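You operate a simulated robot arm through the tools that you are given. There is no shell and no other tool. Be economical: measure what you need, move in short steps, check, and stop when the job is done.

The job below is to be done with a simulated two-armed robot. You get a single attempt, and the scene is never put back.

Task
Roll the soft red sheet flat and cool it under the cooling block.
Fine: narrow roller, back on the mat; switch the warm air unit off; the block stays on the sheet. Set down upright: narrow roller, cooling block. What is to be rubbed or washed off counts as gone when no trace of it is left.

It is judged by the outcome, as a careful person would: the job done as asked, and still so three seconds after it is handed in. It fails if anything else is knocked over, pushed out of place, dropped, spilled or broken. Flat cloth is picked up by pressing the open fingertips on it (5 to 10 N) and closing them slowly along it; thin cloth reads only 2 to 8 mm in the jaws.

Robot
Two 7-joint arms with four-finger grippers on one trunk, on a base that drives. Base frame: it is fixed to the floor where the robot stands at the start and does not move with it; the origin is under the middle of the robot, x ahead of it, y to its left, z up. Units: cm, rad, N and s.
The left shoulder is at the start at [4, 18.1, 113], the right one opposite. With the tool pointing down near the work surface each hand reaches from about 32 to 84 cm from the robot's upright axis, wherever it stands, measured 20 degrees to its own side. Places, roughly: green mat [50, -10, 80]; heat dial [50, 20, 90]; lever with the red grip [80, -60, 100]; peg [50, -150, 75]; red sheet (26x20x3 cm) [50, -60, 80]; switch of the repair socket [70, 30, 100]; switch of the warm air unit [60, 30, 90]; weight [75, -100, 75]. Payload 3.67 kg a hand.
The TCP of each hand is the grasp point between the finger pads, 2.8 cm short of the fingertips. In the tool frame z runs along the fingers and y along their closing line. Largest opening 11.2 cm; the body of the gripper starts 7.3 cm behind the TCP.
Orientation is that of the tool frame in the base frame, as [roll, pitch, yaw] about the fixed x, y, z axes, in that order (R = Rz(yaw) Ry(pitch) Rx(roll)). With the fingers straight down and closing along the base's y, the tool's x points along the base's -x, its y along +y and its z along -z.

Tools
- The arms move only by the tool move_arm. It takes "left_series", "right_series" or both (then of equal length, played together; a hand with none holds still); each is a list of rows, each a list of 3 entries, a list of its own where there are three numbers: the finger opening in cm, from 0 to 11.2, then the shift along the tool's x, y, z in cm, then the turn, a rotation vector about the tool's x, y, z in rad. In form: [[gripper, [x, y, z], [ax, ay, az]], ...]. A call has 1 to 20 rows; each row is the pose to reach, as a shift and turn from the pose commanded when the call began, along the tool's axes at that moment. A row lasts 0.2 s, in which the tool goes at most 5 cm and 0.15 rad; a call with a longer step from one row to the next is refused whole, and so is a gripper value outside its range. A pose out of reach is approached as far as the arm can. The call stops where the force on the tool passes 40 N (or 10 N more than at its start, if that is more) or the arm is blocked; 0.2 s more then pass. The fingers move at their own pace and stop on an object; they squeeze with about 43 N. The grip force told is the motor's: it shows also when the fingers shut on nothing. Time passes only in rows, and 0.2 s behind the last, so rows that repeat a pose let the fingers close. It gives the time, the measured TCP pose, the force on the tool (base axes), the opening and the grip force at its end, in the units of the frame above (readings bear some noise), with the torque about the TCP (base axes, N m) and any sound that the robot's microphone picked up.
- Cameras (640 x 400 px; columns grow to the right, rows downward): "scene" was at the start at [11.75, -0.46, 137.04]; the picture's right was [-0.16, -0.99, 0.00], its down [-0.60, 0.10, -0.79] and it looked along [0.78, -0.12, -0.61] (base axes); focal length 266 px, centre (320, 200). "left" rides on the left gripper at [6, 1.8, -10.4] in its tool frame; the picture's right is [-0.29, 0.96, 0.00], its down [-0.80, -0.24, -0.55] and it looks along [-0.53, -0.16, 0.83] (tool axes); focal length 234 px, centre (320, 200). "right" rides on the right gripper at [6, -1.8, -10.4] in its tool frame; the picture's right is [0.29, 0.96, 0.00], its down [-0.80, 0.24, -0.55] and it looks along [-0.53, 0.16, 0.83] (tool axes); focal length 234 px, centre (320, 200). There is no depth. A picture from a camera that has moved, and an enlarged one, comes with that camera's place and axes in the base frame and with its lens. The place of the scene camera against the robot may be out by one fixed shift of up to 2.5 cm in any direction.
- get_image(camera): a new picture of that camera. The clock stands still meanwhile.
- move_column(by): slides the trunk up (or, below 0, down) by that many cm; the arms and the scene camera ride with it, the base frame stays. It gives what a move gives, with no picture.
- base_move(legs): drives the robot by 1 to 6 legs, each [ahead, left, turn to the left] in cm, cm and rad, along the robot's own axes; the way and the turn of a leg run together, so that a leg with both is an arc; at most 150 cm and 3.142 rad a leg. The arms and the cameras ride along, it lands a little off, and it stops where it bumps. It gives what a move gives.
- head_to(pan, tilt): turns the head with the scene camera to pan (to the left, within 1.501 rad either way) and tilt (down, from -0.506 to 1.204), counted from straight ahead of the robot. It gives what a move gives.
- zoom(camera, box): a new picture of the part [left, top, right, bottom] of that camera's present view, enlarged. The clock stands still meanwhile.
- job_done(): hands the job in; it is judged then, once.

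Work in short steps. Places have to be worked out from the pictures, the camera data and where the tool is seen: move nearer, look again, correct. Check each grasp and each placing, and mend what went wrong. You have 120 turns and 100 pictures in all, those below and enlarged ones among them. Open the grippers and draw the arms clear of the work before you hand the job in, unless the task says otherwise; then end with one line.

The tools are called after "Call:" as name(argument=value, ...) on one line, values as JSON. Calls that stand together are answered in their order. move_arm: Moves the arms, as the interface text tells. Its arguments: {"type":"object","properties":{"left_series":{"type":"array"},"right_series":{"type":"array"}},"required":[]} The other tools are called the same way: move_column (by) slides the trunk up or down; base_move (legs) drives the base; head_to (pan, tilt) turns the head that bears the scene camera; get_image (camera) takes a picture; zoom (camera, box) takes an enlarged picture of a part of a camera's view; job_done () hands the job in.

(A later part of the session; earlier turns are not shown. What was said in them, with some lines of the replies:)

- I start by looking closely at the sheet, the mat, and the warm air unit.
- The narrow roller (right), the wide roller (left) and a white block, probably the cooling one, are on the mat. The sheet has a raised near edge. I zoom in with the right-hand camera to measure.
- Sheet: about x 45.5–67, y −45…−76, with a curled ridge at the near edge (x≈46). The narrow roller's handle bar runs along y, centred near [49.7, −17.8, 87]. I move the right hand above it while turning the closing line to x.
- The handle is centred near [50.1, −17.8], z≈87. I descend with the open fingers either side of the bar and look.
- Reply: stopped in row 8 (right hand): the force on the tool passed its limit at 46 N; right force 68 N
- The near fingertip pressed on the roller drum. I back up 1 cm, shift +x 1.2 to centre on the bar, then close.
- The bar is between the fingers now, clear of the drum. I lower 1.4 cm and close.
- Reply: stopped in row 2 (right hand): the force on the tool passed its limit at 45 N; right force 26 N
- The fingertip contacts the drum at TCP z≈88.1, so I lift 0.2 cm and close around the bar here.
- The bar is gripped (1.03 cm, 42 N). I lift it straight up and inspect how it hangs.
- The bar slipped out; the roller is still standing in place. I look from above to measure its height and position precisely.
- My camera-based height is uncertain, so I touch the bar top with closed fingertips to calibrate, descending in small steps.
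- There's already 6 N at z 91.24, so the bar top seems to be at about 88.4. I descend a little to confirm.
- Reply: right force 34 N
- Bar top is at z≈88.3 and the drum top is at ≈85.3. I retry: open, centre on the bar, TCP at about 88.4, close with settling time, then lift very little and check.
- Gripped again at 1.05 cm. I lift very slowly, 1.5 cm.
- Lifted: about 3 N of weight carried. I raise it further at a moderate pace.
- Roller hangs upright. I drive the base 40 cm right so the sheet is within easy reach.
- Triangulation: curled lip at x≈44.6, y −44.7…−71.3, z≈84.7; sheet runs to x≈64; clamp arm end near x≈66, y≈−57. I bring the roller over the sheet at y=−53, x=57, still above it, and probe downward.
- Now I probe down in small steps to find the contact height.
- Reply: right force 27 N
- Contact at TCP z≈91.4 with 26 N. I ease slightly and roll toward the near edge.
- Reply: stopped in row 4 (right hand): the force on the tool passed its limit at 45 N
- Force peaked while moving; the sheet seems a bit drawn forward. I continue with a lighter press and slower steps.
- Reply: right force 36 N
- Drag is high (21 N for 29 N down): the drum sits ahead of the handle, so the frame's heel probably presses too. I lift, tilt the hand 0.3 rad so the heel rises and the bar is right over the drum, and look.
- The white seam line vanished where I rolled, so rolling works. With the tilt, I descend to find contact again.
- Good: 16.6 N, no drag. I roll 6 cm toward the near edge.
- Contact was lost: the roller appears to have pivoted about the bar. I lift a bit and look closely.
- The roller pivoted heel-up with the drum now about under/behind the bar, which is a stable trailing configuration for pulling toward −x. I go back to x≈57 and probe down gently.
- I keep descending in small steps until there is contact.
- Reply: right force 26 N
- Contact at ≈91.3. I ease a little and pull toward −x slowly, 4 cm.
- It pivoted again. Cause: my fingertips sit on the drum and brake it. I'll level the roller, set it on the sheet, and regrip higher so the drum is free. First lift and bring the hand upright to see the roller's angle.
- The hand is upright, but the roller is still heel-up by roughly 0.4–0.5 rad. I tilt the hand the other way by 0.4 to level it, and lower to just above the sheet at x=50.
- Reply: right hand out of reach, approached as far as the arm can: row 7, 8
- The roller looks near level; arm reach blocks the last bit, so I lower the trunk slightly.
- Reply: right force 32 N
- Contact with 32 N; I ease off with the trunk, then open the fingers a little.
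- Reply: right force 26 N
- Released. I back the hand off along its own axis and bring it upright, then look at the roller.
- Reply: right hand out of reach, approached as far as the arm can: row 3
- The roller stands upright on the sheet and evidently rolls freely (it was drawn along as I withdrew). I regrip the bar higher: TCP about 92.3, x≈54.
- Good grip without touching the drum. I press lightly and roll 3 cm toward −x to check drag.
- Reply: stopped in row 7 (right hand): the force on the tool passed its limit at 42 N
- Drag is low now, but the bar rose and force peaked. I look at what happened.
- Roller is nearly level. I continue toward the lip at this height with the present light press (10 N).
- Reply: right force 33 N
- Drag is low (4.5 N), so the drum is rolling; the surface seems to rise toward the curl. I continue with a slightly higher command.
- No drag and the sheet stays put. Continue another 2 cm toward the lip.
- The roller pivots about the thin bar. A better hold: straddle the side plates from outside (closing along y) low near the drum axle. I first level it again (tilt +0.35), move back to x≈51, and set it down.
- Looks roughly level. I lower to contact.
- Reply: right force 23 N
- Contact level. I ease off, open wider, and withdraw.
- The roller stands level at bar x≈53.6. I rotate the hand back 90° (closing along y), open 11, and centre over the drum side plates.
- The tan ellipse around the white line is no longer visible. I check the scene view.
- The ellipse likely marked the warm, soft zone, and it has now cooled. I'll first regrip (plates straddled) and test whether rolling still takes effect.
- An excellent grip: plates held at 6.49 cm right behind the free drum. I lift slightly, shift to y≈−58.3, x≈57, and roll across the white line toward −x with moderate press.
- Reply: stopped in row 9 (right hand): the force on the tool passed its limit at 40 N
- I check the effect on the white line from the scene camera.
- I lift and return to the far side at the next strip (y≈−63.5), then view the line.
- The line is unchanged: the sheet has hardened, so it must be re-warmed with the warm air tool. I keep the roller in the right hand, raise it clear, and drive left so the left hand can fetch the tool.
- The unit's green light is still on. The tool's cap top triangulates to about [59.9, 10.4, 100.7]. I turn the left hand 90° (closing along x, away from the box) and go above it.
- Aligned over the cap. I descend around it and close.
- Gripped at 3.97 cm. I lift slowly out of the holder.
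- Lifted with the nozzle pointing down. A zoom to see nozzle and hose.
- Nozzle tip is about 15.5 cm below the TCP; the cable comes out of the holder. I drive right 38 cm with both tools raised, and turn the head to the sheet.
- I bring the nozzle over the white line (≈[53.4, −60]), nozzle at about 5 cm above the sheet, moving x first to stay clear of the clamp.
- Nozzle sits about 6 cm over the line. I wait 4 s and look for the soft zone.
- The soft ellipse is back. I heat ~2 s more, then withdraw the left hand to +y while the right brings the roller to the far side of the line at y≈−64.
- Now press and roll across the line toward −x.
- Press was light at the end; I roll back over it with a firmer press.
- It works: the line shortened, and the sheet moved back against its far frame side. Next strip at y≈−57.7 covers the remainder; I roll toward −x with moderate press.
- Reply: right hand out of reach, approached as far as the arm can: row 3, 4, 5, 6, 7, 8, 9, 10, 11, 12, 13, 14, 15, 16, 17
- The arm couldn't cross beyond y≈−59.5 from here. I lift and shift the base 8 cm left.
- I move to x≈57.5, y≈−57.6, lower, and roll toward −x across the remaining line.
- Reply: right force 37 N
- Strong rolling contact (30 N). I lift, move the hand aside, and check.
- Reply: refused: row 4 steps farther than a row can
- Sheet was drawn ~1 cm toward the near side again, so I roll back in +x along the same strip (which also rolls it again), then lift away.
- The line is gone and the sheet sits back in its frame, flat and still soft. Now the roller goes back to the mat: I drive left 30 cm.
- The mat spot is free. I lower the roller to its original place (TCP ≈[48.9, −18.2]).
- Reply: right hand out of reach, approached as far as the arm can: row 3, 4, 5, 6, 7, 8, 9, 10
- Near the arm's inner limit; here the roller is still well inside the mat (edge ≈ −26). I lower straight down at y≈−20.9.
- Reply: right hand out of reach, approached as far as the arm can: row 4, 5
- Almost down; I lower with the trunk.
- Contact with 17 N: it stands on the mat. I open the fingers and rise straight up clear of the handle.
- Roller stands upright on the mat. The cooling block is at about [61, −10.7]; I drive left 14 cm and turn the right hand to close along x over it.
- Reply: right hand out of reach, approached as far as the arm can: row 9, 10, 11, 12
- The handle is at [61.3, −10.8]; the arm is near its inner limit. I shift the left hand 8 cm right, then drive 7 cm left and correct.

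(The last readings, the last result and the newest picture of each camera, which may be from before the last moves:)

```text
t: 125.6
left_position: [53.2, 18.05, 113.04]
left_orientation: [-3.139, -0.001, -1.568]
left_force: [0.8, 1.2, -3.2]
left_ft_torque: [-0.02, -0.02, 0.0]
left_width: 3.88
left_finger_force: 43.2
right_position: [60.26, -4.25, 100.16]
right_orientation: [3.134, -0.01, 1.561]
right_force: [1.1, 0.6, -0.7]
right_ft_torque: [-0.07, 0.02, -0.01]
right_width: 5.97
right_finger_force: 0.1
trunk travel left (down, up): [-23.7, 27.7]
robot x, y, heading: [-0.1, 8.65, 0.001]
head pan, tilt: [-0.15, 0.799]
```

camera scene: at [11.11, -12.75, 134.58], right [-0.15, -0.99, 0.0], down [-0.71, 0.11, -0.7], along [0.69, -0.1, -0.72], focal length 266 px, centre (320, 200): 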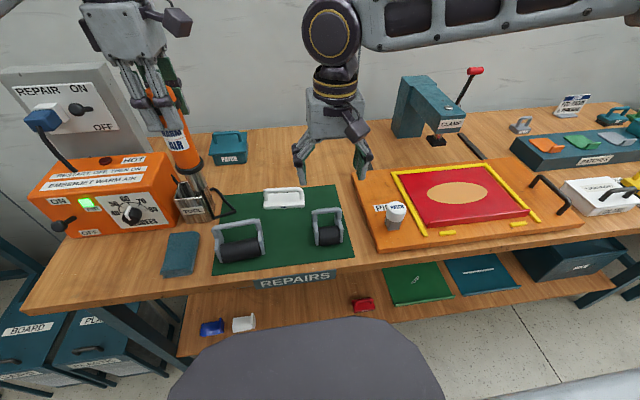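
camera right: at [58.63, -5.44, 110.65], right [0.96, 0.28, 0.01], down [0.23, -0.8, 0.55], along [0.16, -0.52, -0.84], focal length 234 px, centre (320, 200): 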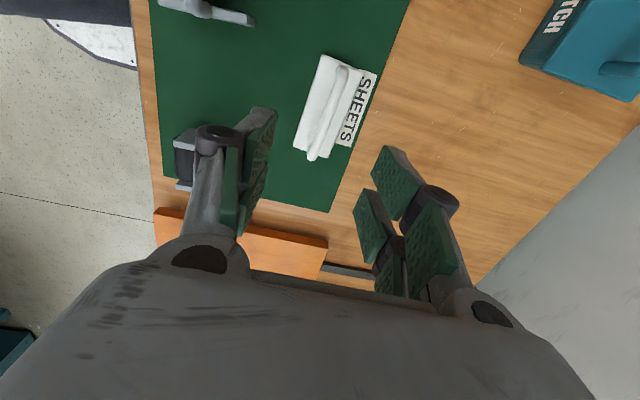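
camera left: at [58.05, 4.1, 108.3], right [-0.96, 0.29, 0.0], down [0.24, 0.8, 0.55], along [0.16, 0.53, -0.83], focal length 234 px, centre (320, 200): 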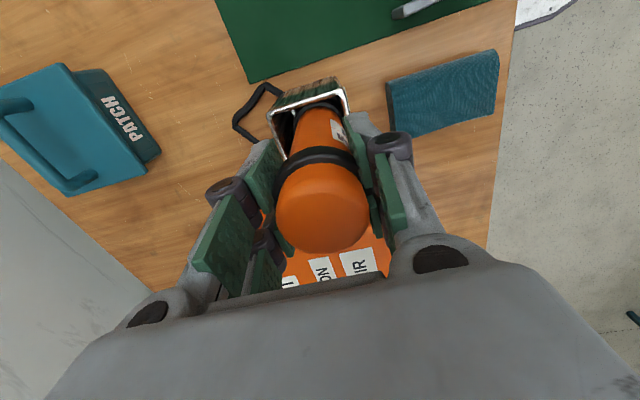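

I move over the handle and descend with fingers either side to TCP z≈86.

Call:
move_arm(right_series=[[6, [-2.5, 0.4, 1], [0, 0, 0]], [6, [-5, 0.8, 2], [0, 0, 0]], [5, [-6.55, 1.05, 4], [0, 0, 0]], [5, [-6.55, 1.05, 6.5], [0, 0, 0]], [5, [-6.55, 1.05, 9], [0, 0, 0]], [4.5, [-6.55, 1.05, 11], [0, 0, 0]], [4.5, [-6.55, 1.05, 12.5], [0, 0, 0]], [4.5, [-6.55, 1.05, 13.5], [0, 0, 0]], [4.5, [-6.55, 1.05, 14.1], [0, 0, 0]]])

Call:
get_image(camera="right")

```text
t: 127.6
left_position: [53.14, 17.83, 113.02]
left_orientation: [3.139, 0.0, -1.568]
left_force: [-0.9, -0.4, -3.0]
left_ft_torque: [0.01, -0.02, -0.02]
left_width: 3.86
left_finger_force: 43.0
right_position: [61.43, -10.73, 85.95]
right_orientation: [3.134, -0.009, 1.559]
right_force: [-0.1, -0.2, -0.4]
right_ft_torque: [0.01, 0.0, 0.02]
right_width: 4.48
right_finger_force: 0.0
trunk travel left (down, up): [-23.7, 27.7]
robot x, y, heading: [-0.01, 8.67, 0.002]
head pan, tilt: [-0.15, 0.799]
```

```text
13 pictures are left
camera right: at [59.68, -4.96, 96.45], right [0.96, 0.28, 0.01], down [0.23, -0.8, 0.55], along [0.16, -0.52, -0.84], focal length 234 px, centre (320, 200)
```

right: 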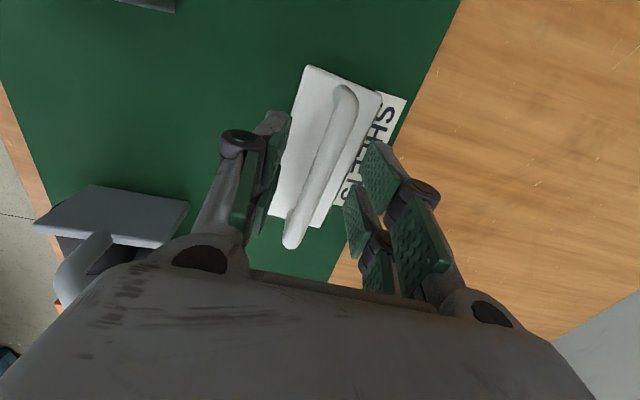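

By comparison with the roller grasp the handle is about 0.6 cm below the TCP. I lower 0.5 and close.

Call:
move_arm(right_series=[[4.5, [0, 0.1, 0.3], [0, 0, 0]], [3, [0, 0.1, 0.5], [0, 0, 0]], [1, [0, 0.1, 0.5], [0, 0, 0]], [0, [0, 0.1, 0.5], [0, 0, 0]], [0, [0, 0.1, 0.5], [0, 0, 0]], [0, [0, 0.1, 0.5], [0, 0, 0]], [0, [0, 0.1, 0.2], [0, 0, 0]], [0, [0, 0.1, -0.3], [0, 0, 0]], [0, [0, 0.1, -0.8], [0, 0, 0]], [0, [0, 0.1, -1.3], [0, 0, 0]]])

```text
t: 129.8
left_position: [53.13, 17.85, 113.12]
left_orientation: [3.139, 0.0, -1.569]
left_force: [0.0, -0.7, -3.5]
left_ft_torque: [-0.02, -0.01, 0.03]
left_width: 3.88
left_finger_force: 43.4
right_position: [61.55, -10.72, 87.4]
right_orientation: [3.135, -0.01, 1.56]
right_force: [-0.4, -0.6, -5.4]
right_ft_torque: [0.07, 0.01, -0.01]
right_width: 1.08
right_finger_force: 43.2
trunk travel left (down, up): [-23.7, 27.7]
robot x, y, heading: [-0.24, 8.5, 0.004]
head pan, tilt: [-0.15, 0.799]
```

Block held (5.4 N). I raise it, retract to x≈53, and drive right 47 cm to the sheet.

Call:
move_arm(right_series=[[0, [0, 0, -1.5], [0, 0, 0]], [0, [0, 0, -3], [0, 0, 0]], [0, [0, -1, -5], [0, 0, 0]], [0, [0, -2.5, -7], [0, 0, 0]], [0, [0, -4, -9], [0, 0, 0]], [0, [0, -5.5, -11], [0, 0, 0]], [0, [0, -7, -13], [0, 0, 0]], [0, [0, -8, -15], [0, 0, 0]], [0, [0, -8, -15], [0, 0, 0]]])

Call:
base_move(legs=[[0, -47, 0]])

Call:
get_image(camera="scene")

```text
t: 131.8
left_position: [53.26, 17.84, 113.04]
left_orientation: [3.139, 0.0, -1.569]
left_force: [0.1, 0.7, -3.1]
left_ft_torque: [0.02, 0.04, -0.01]
left_width: 3.88
left_finger_force: 43.4
right_position: [53.44, -10.82, 102.22]
right_orientation: [3.137, -0.008, 1.56]
right_force: [-1.0, 0.4, -6.3]
right_ft_torque: [0.04, 0.04, 0.0]
right_width: 1.08
right_finger_force: 43.2
trunk travel left (down, up): [-23.7, 27.7]
robot x, y, heading: [0.13, 8.36, 0.002]
head pan, tilt: [-0.15, 0.799]
```

```text
t: 134.7
left_position: [53.33, -29.05, 113.05]
left_orientation: [3.138, 0.001, -1.572]
left_force: [0.0, -0.5, -3.7]
left_ft_torque: [0.0, -0.04, -0.01]
left_width: 3.87
left_finger_force: 42.9
right_position: [53.48, -57.7, 102.24]
right_orientation: [3.133, -0.01, 1.558]
right_force: [0.1, -0.9, -5.7]
right_ft_torque: [0.1, 0.03, -0.02]
right_width: 1.08
right_finger_force: 42.6
trunk travel left (down, up): [-23.7, 27.7]
robot x, y, heading: [0.47, -38.55, -0.002]
head pan, tilt: [-0.15, 0.799]
```

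```text
12 pictures are left
camera scene: at [11.16, -38.63, 134.57], right [-0.15, -0.99, 0.0], down [-0.71, 0.11, -0.7], along [0.69, -0.1, -0.72], focal length 266 px, centre (320, 200)
```

scene: 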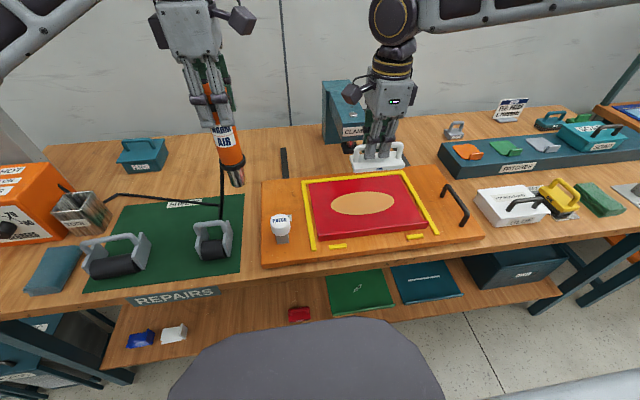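

Still soft; ellipse centre ≈[56, −57.2]. I lower the block onto it, ending with small steps.

Call:
move_arm(right_series=[[0, [0.2, 1.2, 2], [0, 0, 0]], [0, [0.4, 2.3, 4], [0, 0, 0]], [0, [0.4, 2.3, 6.5], [0, 0, 0]], [0, [0.4, 2.3, 9], [0, 0, 0]], [0, [0.4, 2.3, 11], [0, 0, 0]], [0, [0.4, 2.3, 12.5], [0, 0, 0]], [0, [0.4, 2.3, 13.2], [0, 0, 0]], [0, [0.4, 2.3, 13.6], [0, 0, 0]], [0, [0.4, 2.3, 13.8], [0, 0, 0]]])

```text
t: 136.7
left_position: [53.21, -28.98, 113.04]
left_orientation: [3.14, 0.0, -1.571]
left_force: [-0.1, 0.2, -2.8]
left_ft_torque: [0.0, -0.02, 0.01]
left_width: 3.89
left_finger_force: 43.5
right_position: [55.8, -57.23, 88.55]
right_orientation: [3.134, -0.008, 1.559]
right_force: [0.6, -1.2, 3.9]
right_ft_torque: [-0.38, 0.13, 0.04]
right_width: 1.09
right_finger_force: 42.4
trunk travel left (down, up): [-23.7, 27.7]
robot x, y, heading: [0.11, -38.77, -0.001]
head pan, tilt: [-0.15, 0.799]
```

Contact (about 9 N transferred). I open and rise straight up.

Call:
move_arm(right_series=[[0, [0, 0, 0.05], [0, 0, 0]], [1.8, [0, 0, 0.05], [0, 0, 0]], [3, [0, 0, 0.05], [0, 0, 0]], [4.5, [0, 0, 0.05], [0, 0, 0]], [4.5, [0, 0, 0.05], [0, 0, 0]], [4.5, [0, 0, -2], [0, 0, 0]], [4.5, [0, 0, -5], [0, 0, 0]], [4.5, [0, 0, -9], [0, 0, 0]], [4.5, [0, -2, -13], [0, 0, 0]], [4.5, [0, -5, -16], [0, 0, 0]], [4.5, [0, -8, -18], [0, 0, 0]]])

Call:
zoom(camera="scene", box=[240, 120, 490, 280])

```text
t: 139.1
left_position: [53.11, -29.06, 113.09]
left_orientation: [3.141, 0.0, -1.57]
left_force: [-0.6, -0.6, -2.6]
left_ft_torque: [-0.01, -0.03, 0.01]
left_width: 3.86
left_finger_force: 42.9
right_position: [47.61, -57.25, 106.51]
right_orientation: [3.135, -0.009, 1.559]
right_force: [0.0, 0.7, 0.8]
right_ft_torque: [0.01, 0.0, 0.0]
right_width: 4.5
right_finger_force: 0.0
trunk travel left (down, up): [-23.7, 27.7]
robot x, y, heading: [-0.17, -38.67, 0.003]
head pan, tilt: [-0.15, 0.799]
```

```text
2.50 times, centred on (365, 200) of scene
camera zoom: at [10.97, -38.59, 134.58], right [-0.15, -0.99, 0.0], down [-0.71, 0.11, -0.7], along [0.69, -0.1, -0.72], focal length 664 px, centre (208, 200)
```

zoom: 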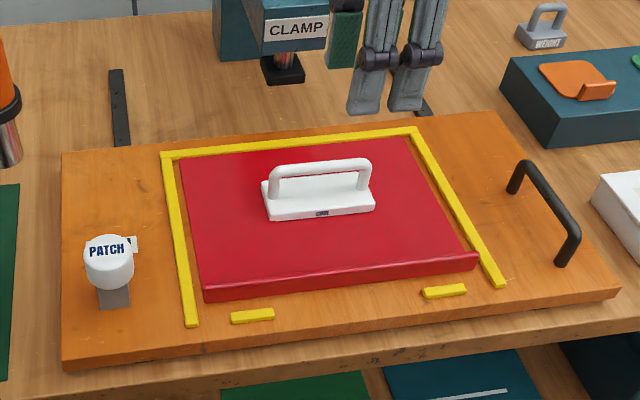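

The soft ellipse vanished under the block: it is cooled and flat. Next, return the warm air tool: drive left 27 cm.

Call:
base_move(legs=[[0, 27, 0]])

```text
t: 141.0
left_position: [53.21, -1.91, 113.01]
left_orientation: [-3.141, 0.001, -1.572]
left_force: [0.1, 1.0, -3.3]
left_ft_torque: [0.0, -0.01, 0.02]
left_width: 3.88
left_finger_force: 43.1
right_position: [47.8, -30.15, 106.43]
right_orientation: [3.134, -0.008, 1.557]
right_force: [-0.7, 0.2, 0.4]
right_ft_torque: [0.01, 0.01, 0.0]
right_width: 4.47
right_finger_force: 0.1
trunk travel left (down, up): [-23.7, 27.7]
robot x, y, heading: [-0.01, -11.22, -0.002]
head pan, tilt: [-0.15, 0.799]
```

Move the tool above its holder and check alignment.

Call:
move_arm(left_series=[[3, [-1, -1, -2], [0, 0, 0]], [3, [-3, -3, -3], [0, 0, 0]], [3, [-5.5, -5, -3], [0, 0, 0]], [3, [-8, -6.74, -3], [0, 0, 0]], [3, [-10.5, -6.74, -3], [0, 0, 0]], [3, [-12.1, -6.74, -3], [0, 0, 0]], [3, [-12.1, -6.74, -3], [0, 0, 0]], [3, [-12.1, -6.74, -3], [0, 0, 0]]])

Call:
head_to(pan=0.35, tilt=0.7)

Call:
zoom(camera="scene", box=[200, 60, 400, 240])

```text
t: 142.8
left_position: [59.84, 10.23, 116.0]
left_orientation: [-3.141, -0.001, -1.572]
left_force: [0.0, 0.5, -3.7]
left_ft_torque: [-0.02, 0.0, 0.02]
left_width: 3.88
left_finger_force: 43.1
right_position: [47.79, -30.18, 106.54]
right_orientation: [3.136, -0.01, 1.56]
right_force: [-1.0, 0.1, 0.2]
right_ft_torque: [-0.02, -0.02, 0.01]
right_width: 4.49
right_finger_force: 0.0
trunk travel left (down, up): [-23.7, 27.7]
robot x, y, heading: [-0.74, -11.14, -0.003]
head pan, tilt: [-0.15, 0.799]
```

```text
t: 143.7
left_position: [59.99, 10.19, 116.06]
left_orientation: [3.14, 0.001, -1.571]
left_force: [-0.2, 0.2, -3.2]
left_ft_torque: [0.03, 0.0, -0.01]
left_width: 3.86
left_finger_force: 42.9
right_position: [47.82, -30.14, 106.38]
right_orientation: [3.134, -0.007, 1.559]
right_force: [0.9, 0.4, 1.0]
right_ft_torque: [0.01, -0.02, -0.01]
right_width: 4.5
right_finger_force: 0.1
trunk travel left (down, up): [-23.7, 27.7]
robot x, y, heading: [-0.1, -11.18, -0.004]
head pan, tilt: [0.351, 0.7]
```

```text
2.22 times, centred on (300, 150) of scene
camera zoom: at [11.16, -7.32, 135.4], right [0.34, -0.94, 0.0], down [-0.61, -0.22, -0.76], along [0.72, 0.26, -0.64], focal length 591 px, centre (364, 311)
```

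zoom: 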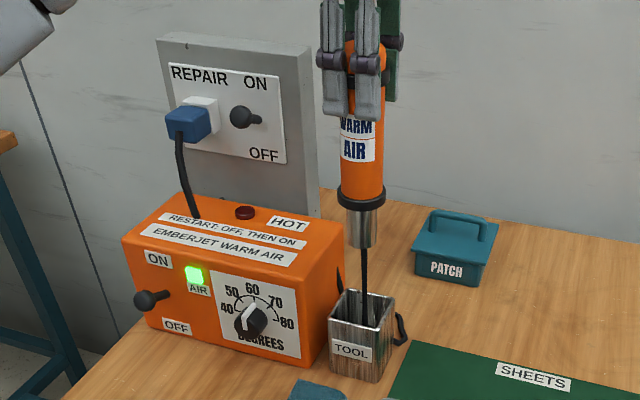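

Aligned as when lifted. I lower it slowly into the holder.

Call:
move_arm(left_series=[[3, [0, 0, 2], [0, 0, 0]], [3, [0, 0, 4], [0, 0, 0]], [3, [0, 0, 6], [0, 0, 0]], [3, [0, 0, 8], [0, 0, 0]], [3, [0, 0, 9.5], [0, 0, 0]], [3, [0, 0, 11], [0, 0, 0]], [3, [0, 0, 12.5], [0, 0, 0]], [3, [0, 0, 14], [0, 0, 0]], [3, [0, 0, 15.5], [0, 0, 0]], [3, [0, 0, 16.7], [0, 0, 0]], [3, [0, 0, 17.5], [0, 0, 0]], [3, [0, 0, 18], [0, 0, 0]], [3, [0, 0, 18.2], [0, 0, 0]]])

```text
t: 146.5
left_position: [59.97, 10.12, 97.99]
left_orientation: [-3.14, 0.001, -1.57]
left_force: [1.5, 0.6, 1.1]
left_ft_torque: [0.03, -0.03, -0.01]
left_width: 3.88
left_finger_force: 43.4
right_position: [47.79, -30.16, 106.53]
right_orientation: [3.135, -0.006, 1.558]
right_force: [0.8, 0.3, -0.7]
right_ft_torque: [-0.02, 0.02, -0.01]
right_width: 4.5
right_finger_force: 0.0
trunk travel left (down, up): [-23.7, 27.7]
robot x, y, heading: [0.01, -10.94, -0.001]
head pan, tilt: [0.351, 0.7]
```

Seated (weight transferred at z 97.99). I open the fingers and rise.

Call:
move_arm(left_series=[[5, [0, 0, 0], [0, 0, 0]], [7, [0, 0, 0], [0, 0, 0]], [9, [0, 0, 0], [0, 0, 0]], [9, [0, 0, 0], [0, 0, 0]], [9, [0, 0, -3], [0, 0, 0]], [9, [0, 0, -7], [0, 0, 0]], [9, [0, 0, -11], [0, 0, 0]], [9, [0, 0, -14], [0, 0, 0]]])

Call:
zoom(camera="scene", box=[200, 60, 400, 240])

Call:
get_image(camera="left")

```text
t: 148.3
left_position: [59.97, 10.16, 112.02]
left_orientation: [-3.141, 0.0, -1.572]
left_force: [-0.3, 0.2, -0.7]
left_ft_torque: [0.0, -0.02, 0.01]
left_width: 9.01
left_finger_force: 0.0
right_position: [47.63, -30.19, 106.44]
right_orientation: [3.132, -0.008, 1.558]
right_force: [-0.6, 0.0, -0.1]
right_ft_torque: [-0.02, -0.01, -0.04]
right_width: 4.52
right_finger_force: 0.1
trunk travel left (down, up): [-23.7, 27.7]
robot x, y, heading: [0.26, -10.77, 0.002]
head pan, tilt: [0.351, 0.7]
```

```text
2.22 times, centred on (300, 150) of scene
camera zoom: at [11.04, -7.37, 135.41], right [0.34, -0.94, 0.0], down [-0.6, -0.22, -0.77], along [0.72, 0.26, -0.64], focal length 591 px, centre (364, 311)
```

zoom: 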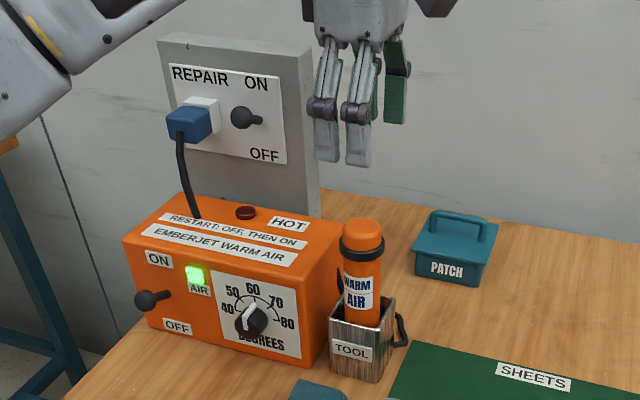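

```text
8 pictures are left
camera left: at [58.02, 4.08, 122.46], right [-0.96, 0.29, 0.0], down [0.24, 0.8, 0.55], along [0.16, 0.53, -0.83], focal length 234 px, centre (320, 200)
```

left: 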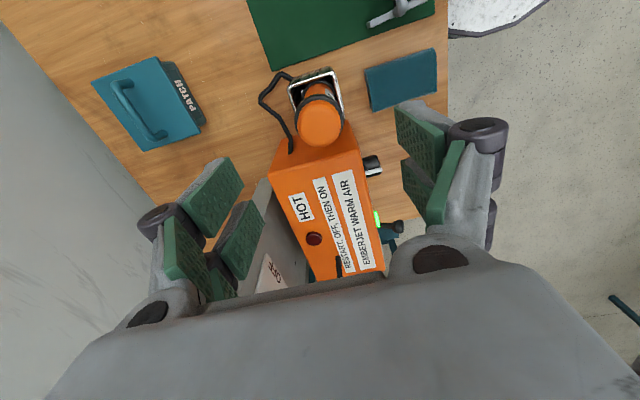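

Tool is back in its holder. The unit's toggle tip is around [52.5, 34.7, 91] on the front face, OFF is downward. I move the left hand, fingers closed and turned to close along y, above it.

Call:
move_arm(left_series=[[6, [0, 2, 0], [0, 0, 0.15]], [3, [0, 4, 0], [0, 0, 0.3]], [0, [-1, 6, 0], [0, 0, 0.45]], [0, [-3, 7.8, 0], [0, 0, 0.6]], [0, [-6, 7.8, 0], [0, 0, 0.75]], [0, [-9, 7.8, 0], [0, 0, 0.9]], [0, [-12, 7.8, 0], [0, 0, 1.05]], [0, [-15, 7.8, 0], [0, 0, 1.2]], [0, [-18, 7.8, 1], [0, 0, 1.35]], [0, [-21, 7.8, 3], [0, 0, 1.5]], [0, [-24.5, 7.8, 5], [0, 0, 1.571]], [0, [-24.5, 7.8, 8], [0, 0, 1.571]], [0, [-24.5, 7.8, 8], [0, 0, 1.571]]])

Call:
get_image(camera="left")

```text
t: 151.1
left_position: [52.22, 34.6, 104.11]
left_orientation: [-3.141, -0.001, 3.14]
left_force: [-1.3, -0.6, 0.0]
left_ft_torque: [0.01, -0.01, 0.03]
left_width: 0.01
left_finger_force: 36.1
right_position: [47.63, -30.1, 106.54]
right_orientation: [3.135, -0.009, 1.559]
right_force: [0.7, 0.4, -1.0]
right_ft_torque: [0.01, -0.01, -0.01]
right_width: 4.52
right_finger_force: 0.1
trunk travel left (down, up): [-23.7, 27.7]
robot x, y, heading: [-0.14, -11.27, 0.002]
head pan, tilt: [0.351, 0.7]
```

```text
7 pictures are left
camera left: at [46.09, 36.43, 114.39], right [0.29, 0.96, 0.0], down [0.8, -0.24, 0.55], along [0.53, -0.16, -0.83], focal length 234 px, centre (320, 200)
```

left: 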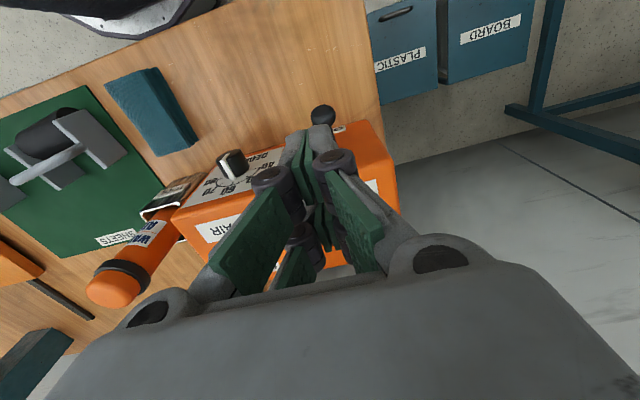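

The knob is at about [51.8, 34.9, 91], under the fingertips. I descend and push it down.

Call:
move_arm(left_series=[[0, [0.3, 0.2, 3], [0, 0, 0]], [0, [0.3, 0.2, 6], [0, 0, 0]], [0, [0.3, 0.2, 8], [0, 0, 0]], [0, [0.3, 0.2, 9], [0, 0, 0]], [0, [0.3, 0.2, 10], [0, 0, 0]], [0, [0.3, 0.2, 11], [0, 0, 0]], [0, [0.3, 0.2, 12], [0, 0, 0]], [0, [0.3, 0.2, 13], [0, 0, 0]], [0, [0.3, 0.2, 14], [0, 0, 0]]])

Call:
zoom(camera="scene", box=[200, 60, 400, 240])

```text
t: 153.1
left_position: [51.78, 34.84, 89.81]
left_orientation: [-3.141, -0.001, 3.141]
left_force: [-0.3, -0.3, -0.1]
left_ft_torque: [0.01, -0.02, 0.0]
left_width: 0.0
left_finger_force: 35.7
right_position: [47.68, -30.14, 106.45]
right_orientation: [3.134, -0.01, 1.558]
right_force: [0.2, 0.6, -0.6]
right_ft_torque: [-0.02, 0.02, 0.03]
right_width: 4.5
right_finger_force: 0.1
trunk travel left (down, up): [-23.7, 27.7]
robot x, y, heading: [0.16, -11.45, 0.002]
head pan, tilt: [0.351, 0.7]
```

```text
2.22 times, centred on (300, 150) of scene
camera zoom: at [11.13, -7.3, 135.4], right [0.34, -0.94, 0.0], down [-0.61, -0.22, -0.76], along [0.72, 0.26, -0.64], focal length 591 px, centre (364, 311)
```

zoom: 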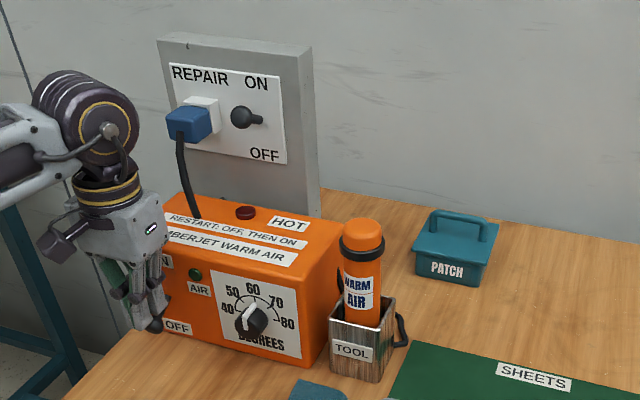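

The AIR lamp is out: the unit is off. I withdraw the hand away from the face first, then up.

Call:
move_arm(left_series=[[0, [2, 0, 0], [0, 0, 0]], [0, [4.5, 0, 0], [0, 0, 0]], [0, [5, 0, -4], [0, 0, 0]], [0, [5, -1, -8], [0, 0, 0]], [0, [5, -4, -12], [0, 0, 0]], [4, [5, -8, -15], [0, 0, 0]], [8, [5, -12, -17], [0, 0, 0]], [11, [5, -15, -19], [0, 0, 0]], [11, [5, -18, -20], [0, 0, 0]]])

Call:
zoom(camera="scene", box=[160, 100, 420, 300])

Call:
head_to(pan=-0.5, tilt=0.75)

Call:
get_image(camera="scene")

```text
t: 155.1
left_position: [46.9, 16.9, 109.93]
left_orientation: [3.141, -0.002, -3.142]
left_force: [0.2, -0.9, 0.4]
left_ft_torque: [0.03, 0.02, 0.02]
left_width: 10.93
left_finger_force: 0.0
right_position: [47.8, -30.2, 106.51]
right_orientation: [3.134, -0.009, 1.559]
right_force: [-0.6, 0.0, -0.5]
right_ft_torque: [0.0, 0.03, 0.03]
right_width: 4.48
right_finger_force: 0.0
trunk travel left (down, up): [-23.7, 27.7]
robot x, y, heading: [-0.12, -11.17, -0.001]
head pan, tilt: [0.351, 0.7]
```

```text
2.00 times, centred on (290, 200) of scene
camera zoom: at [11.18, -7.41, 135.39], right [0.34, -0.94, 0.0], down [-0.61, -0.22, -0.76], along [0.72, 0.26, -0.64], focal length 532 px, centre (380, 200)
```

zoom: 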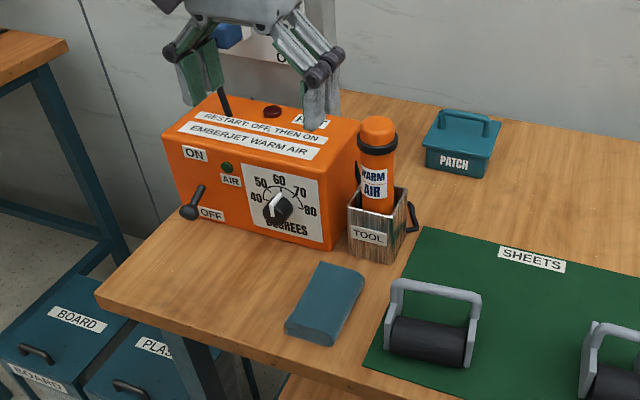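

```text
t: 156.3
left_position: [46.95, 16.88, 109.85]
left_orientation: [3.141, 0.0, 3.139]
left_force: [0.1, 0.0, -0.5]
left_ft_torque: [-0.02, 0.03, 0.0]
left_width: 10.99
left_finger_force: 0.1
right_position: [47.88, -30.09, 106.47]
right_orientation: [3.135, -0.01, 1.558]
right_force: [0.7, 0.2, 0.0]
right_ft_torque: [-0.01, 0.0, -0.01]
right_width: 4.52
right_finger_force: 0.0
trunk travel left (down, up): [-23.7, 27.7]
robot x, y, heading: [0.02, -11.06, -0.001]
head pan, tilt: [-0.499, 0.75]
```

```text
4 pictures are left
camera scene: at [10.42, -14.19, 134.98], right [-0.48, -0.88, 0.0], down [-0.6, 0.33, -0.73], along [0.64, -0.35, -0.68], focal length 266 px, centre (320, 200)
```

scene: 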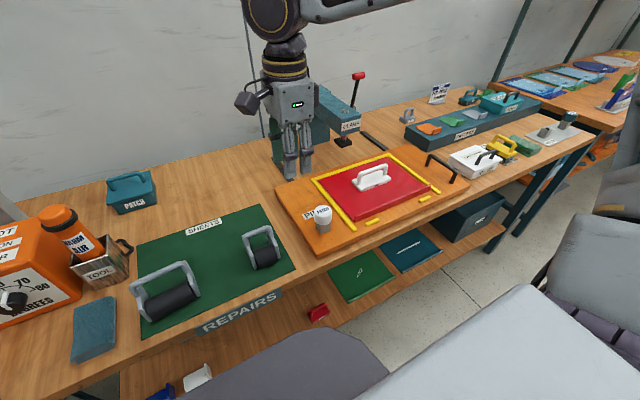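

The unit is off, the tool is stowed, the narrow roller stands on the mat and the block stands on the flat, cooled sheet. The ridge at the sheet's near edge also shows on the spare sheet below, so it belongs to the sheet. Both hands are empty and clear, so I hand in.

Call:
job_done()

```text
The job is handed in.
```

I rolled the red sheet flat and cooled it under the cooling block, which stands on it. The narrow roller is back upright on the mat, and the warm air unit is off with its tool back in the holder. The sheet hardened partway through, so I re-warmed it with the tool to finish rolling. The narrow roller slipped from the grip once at the start and stayed upright on the mat. I left the ridge along the sheet's near edge because it appears to be part of the sheet.
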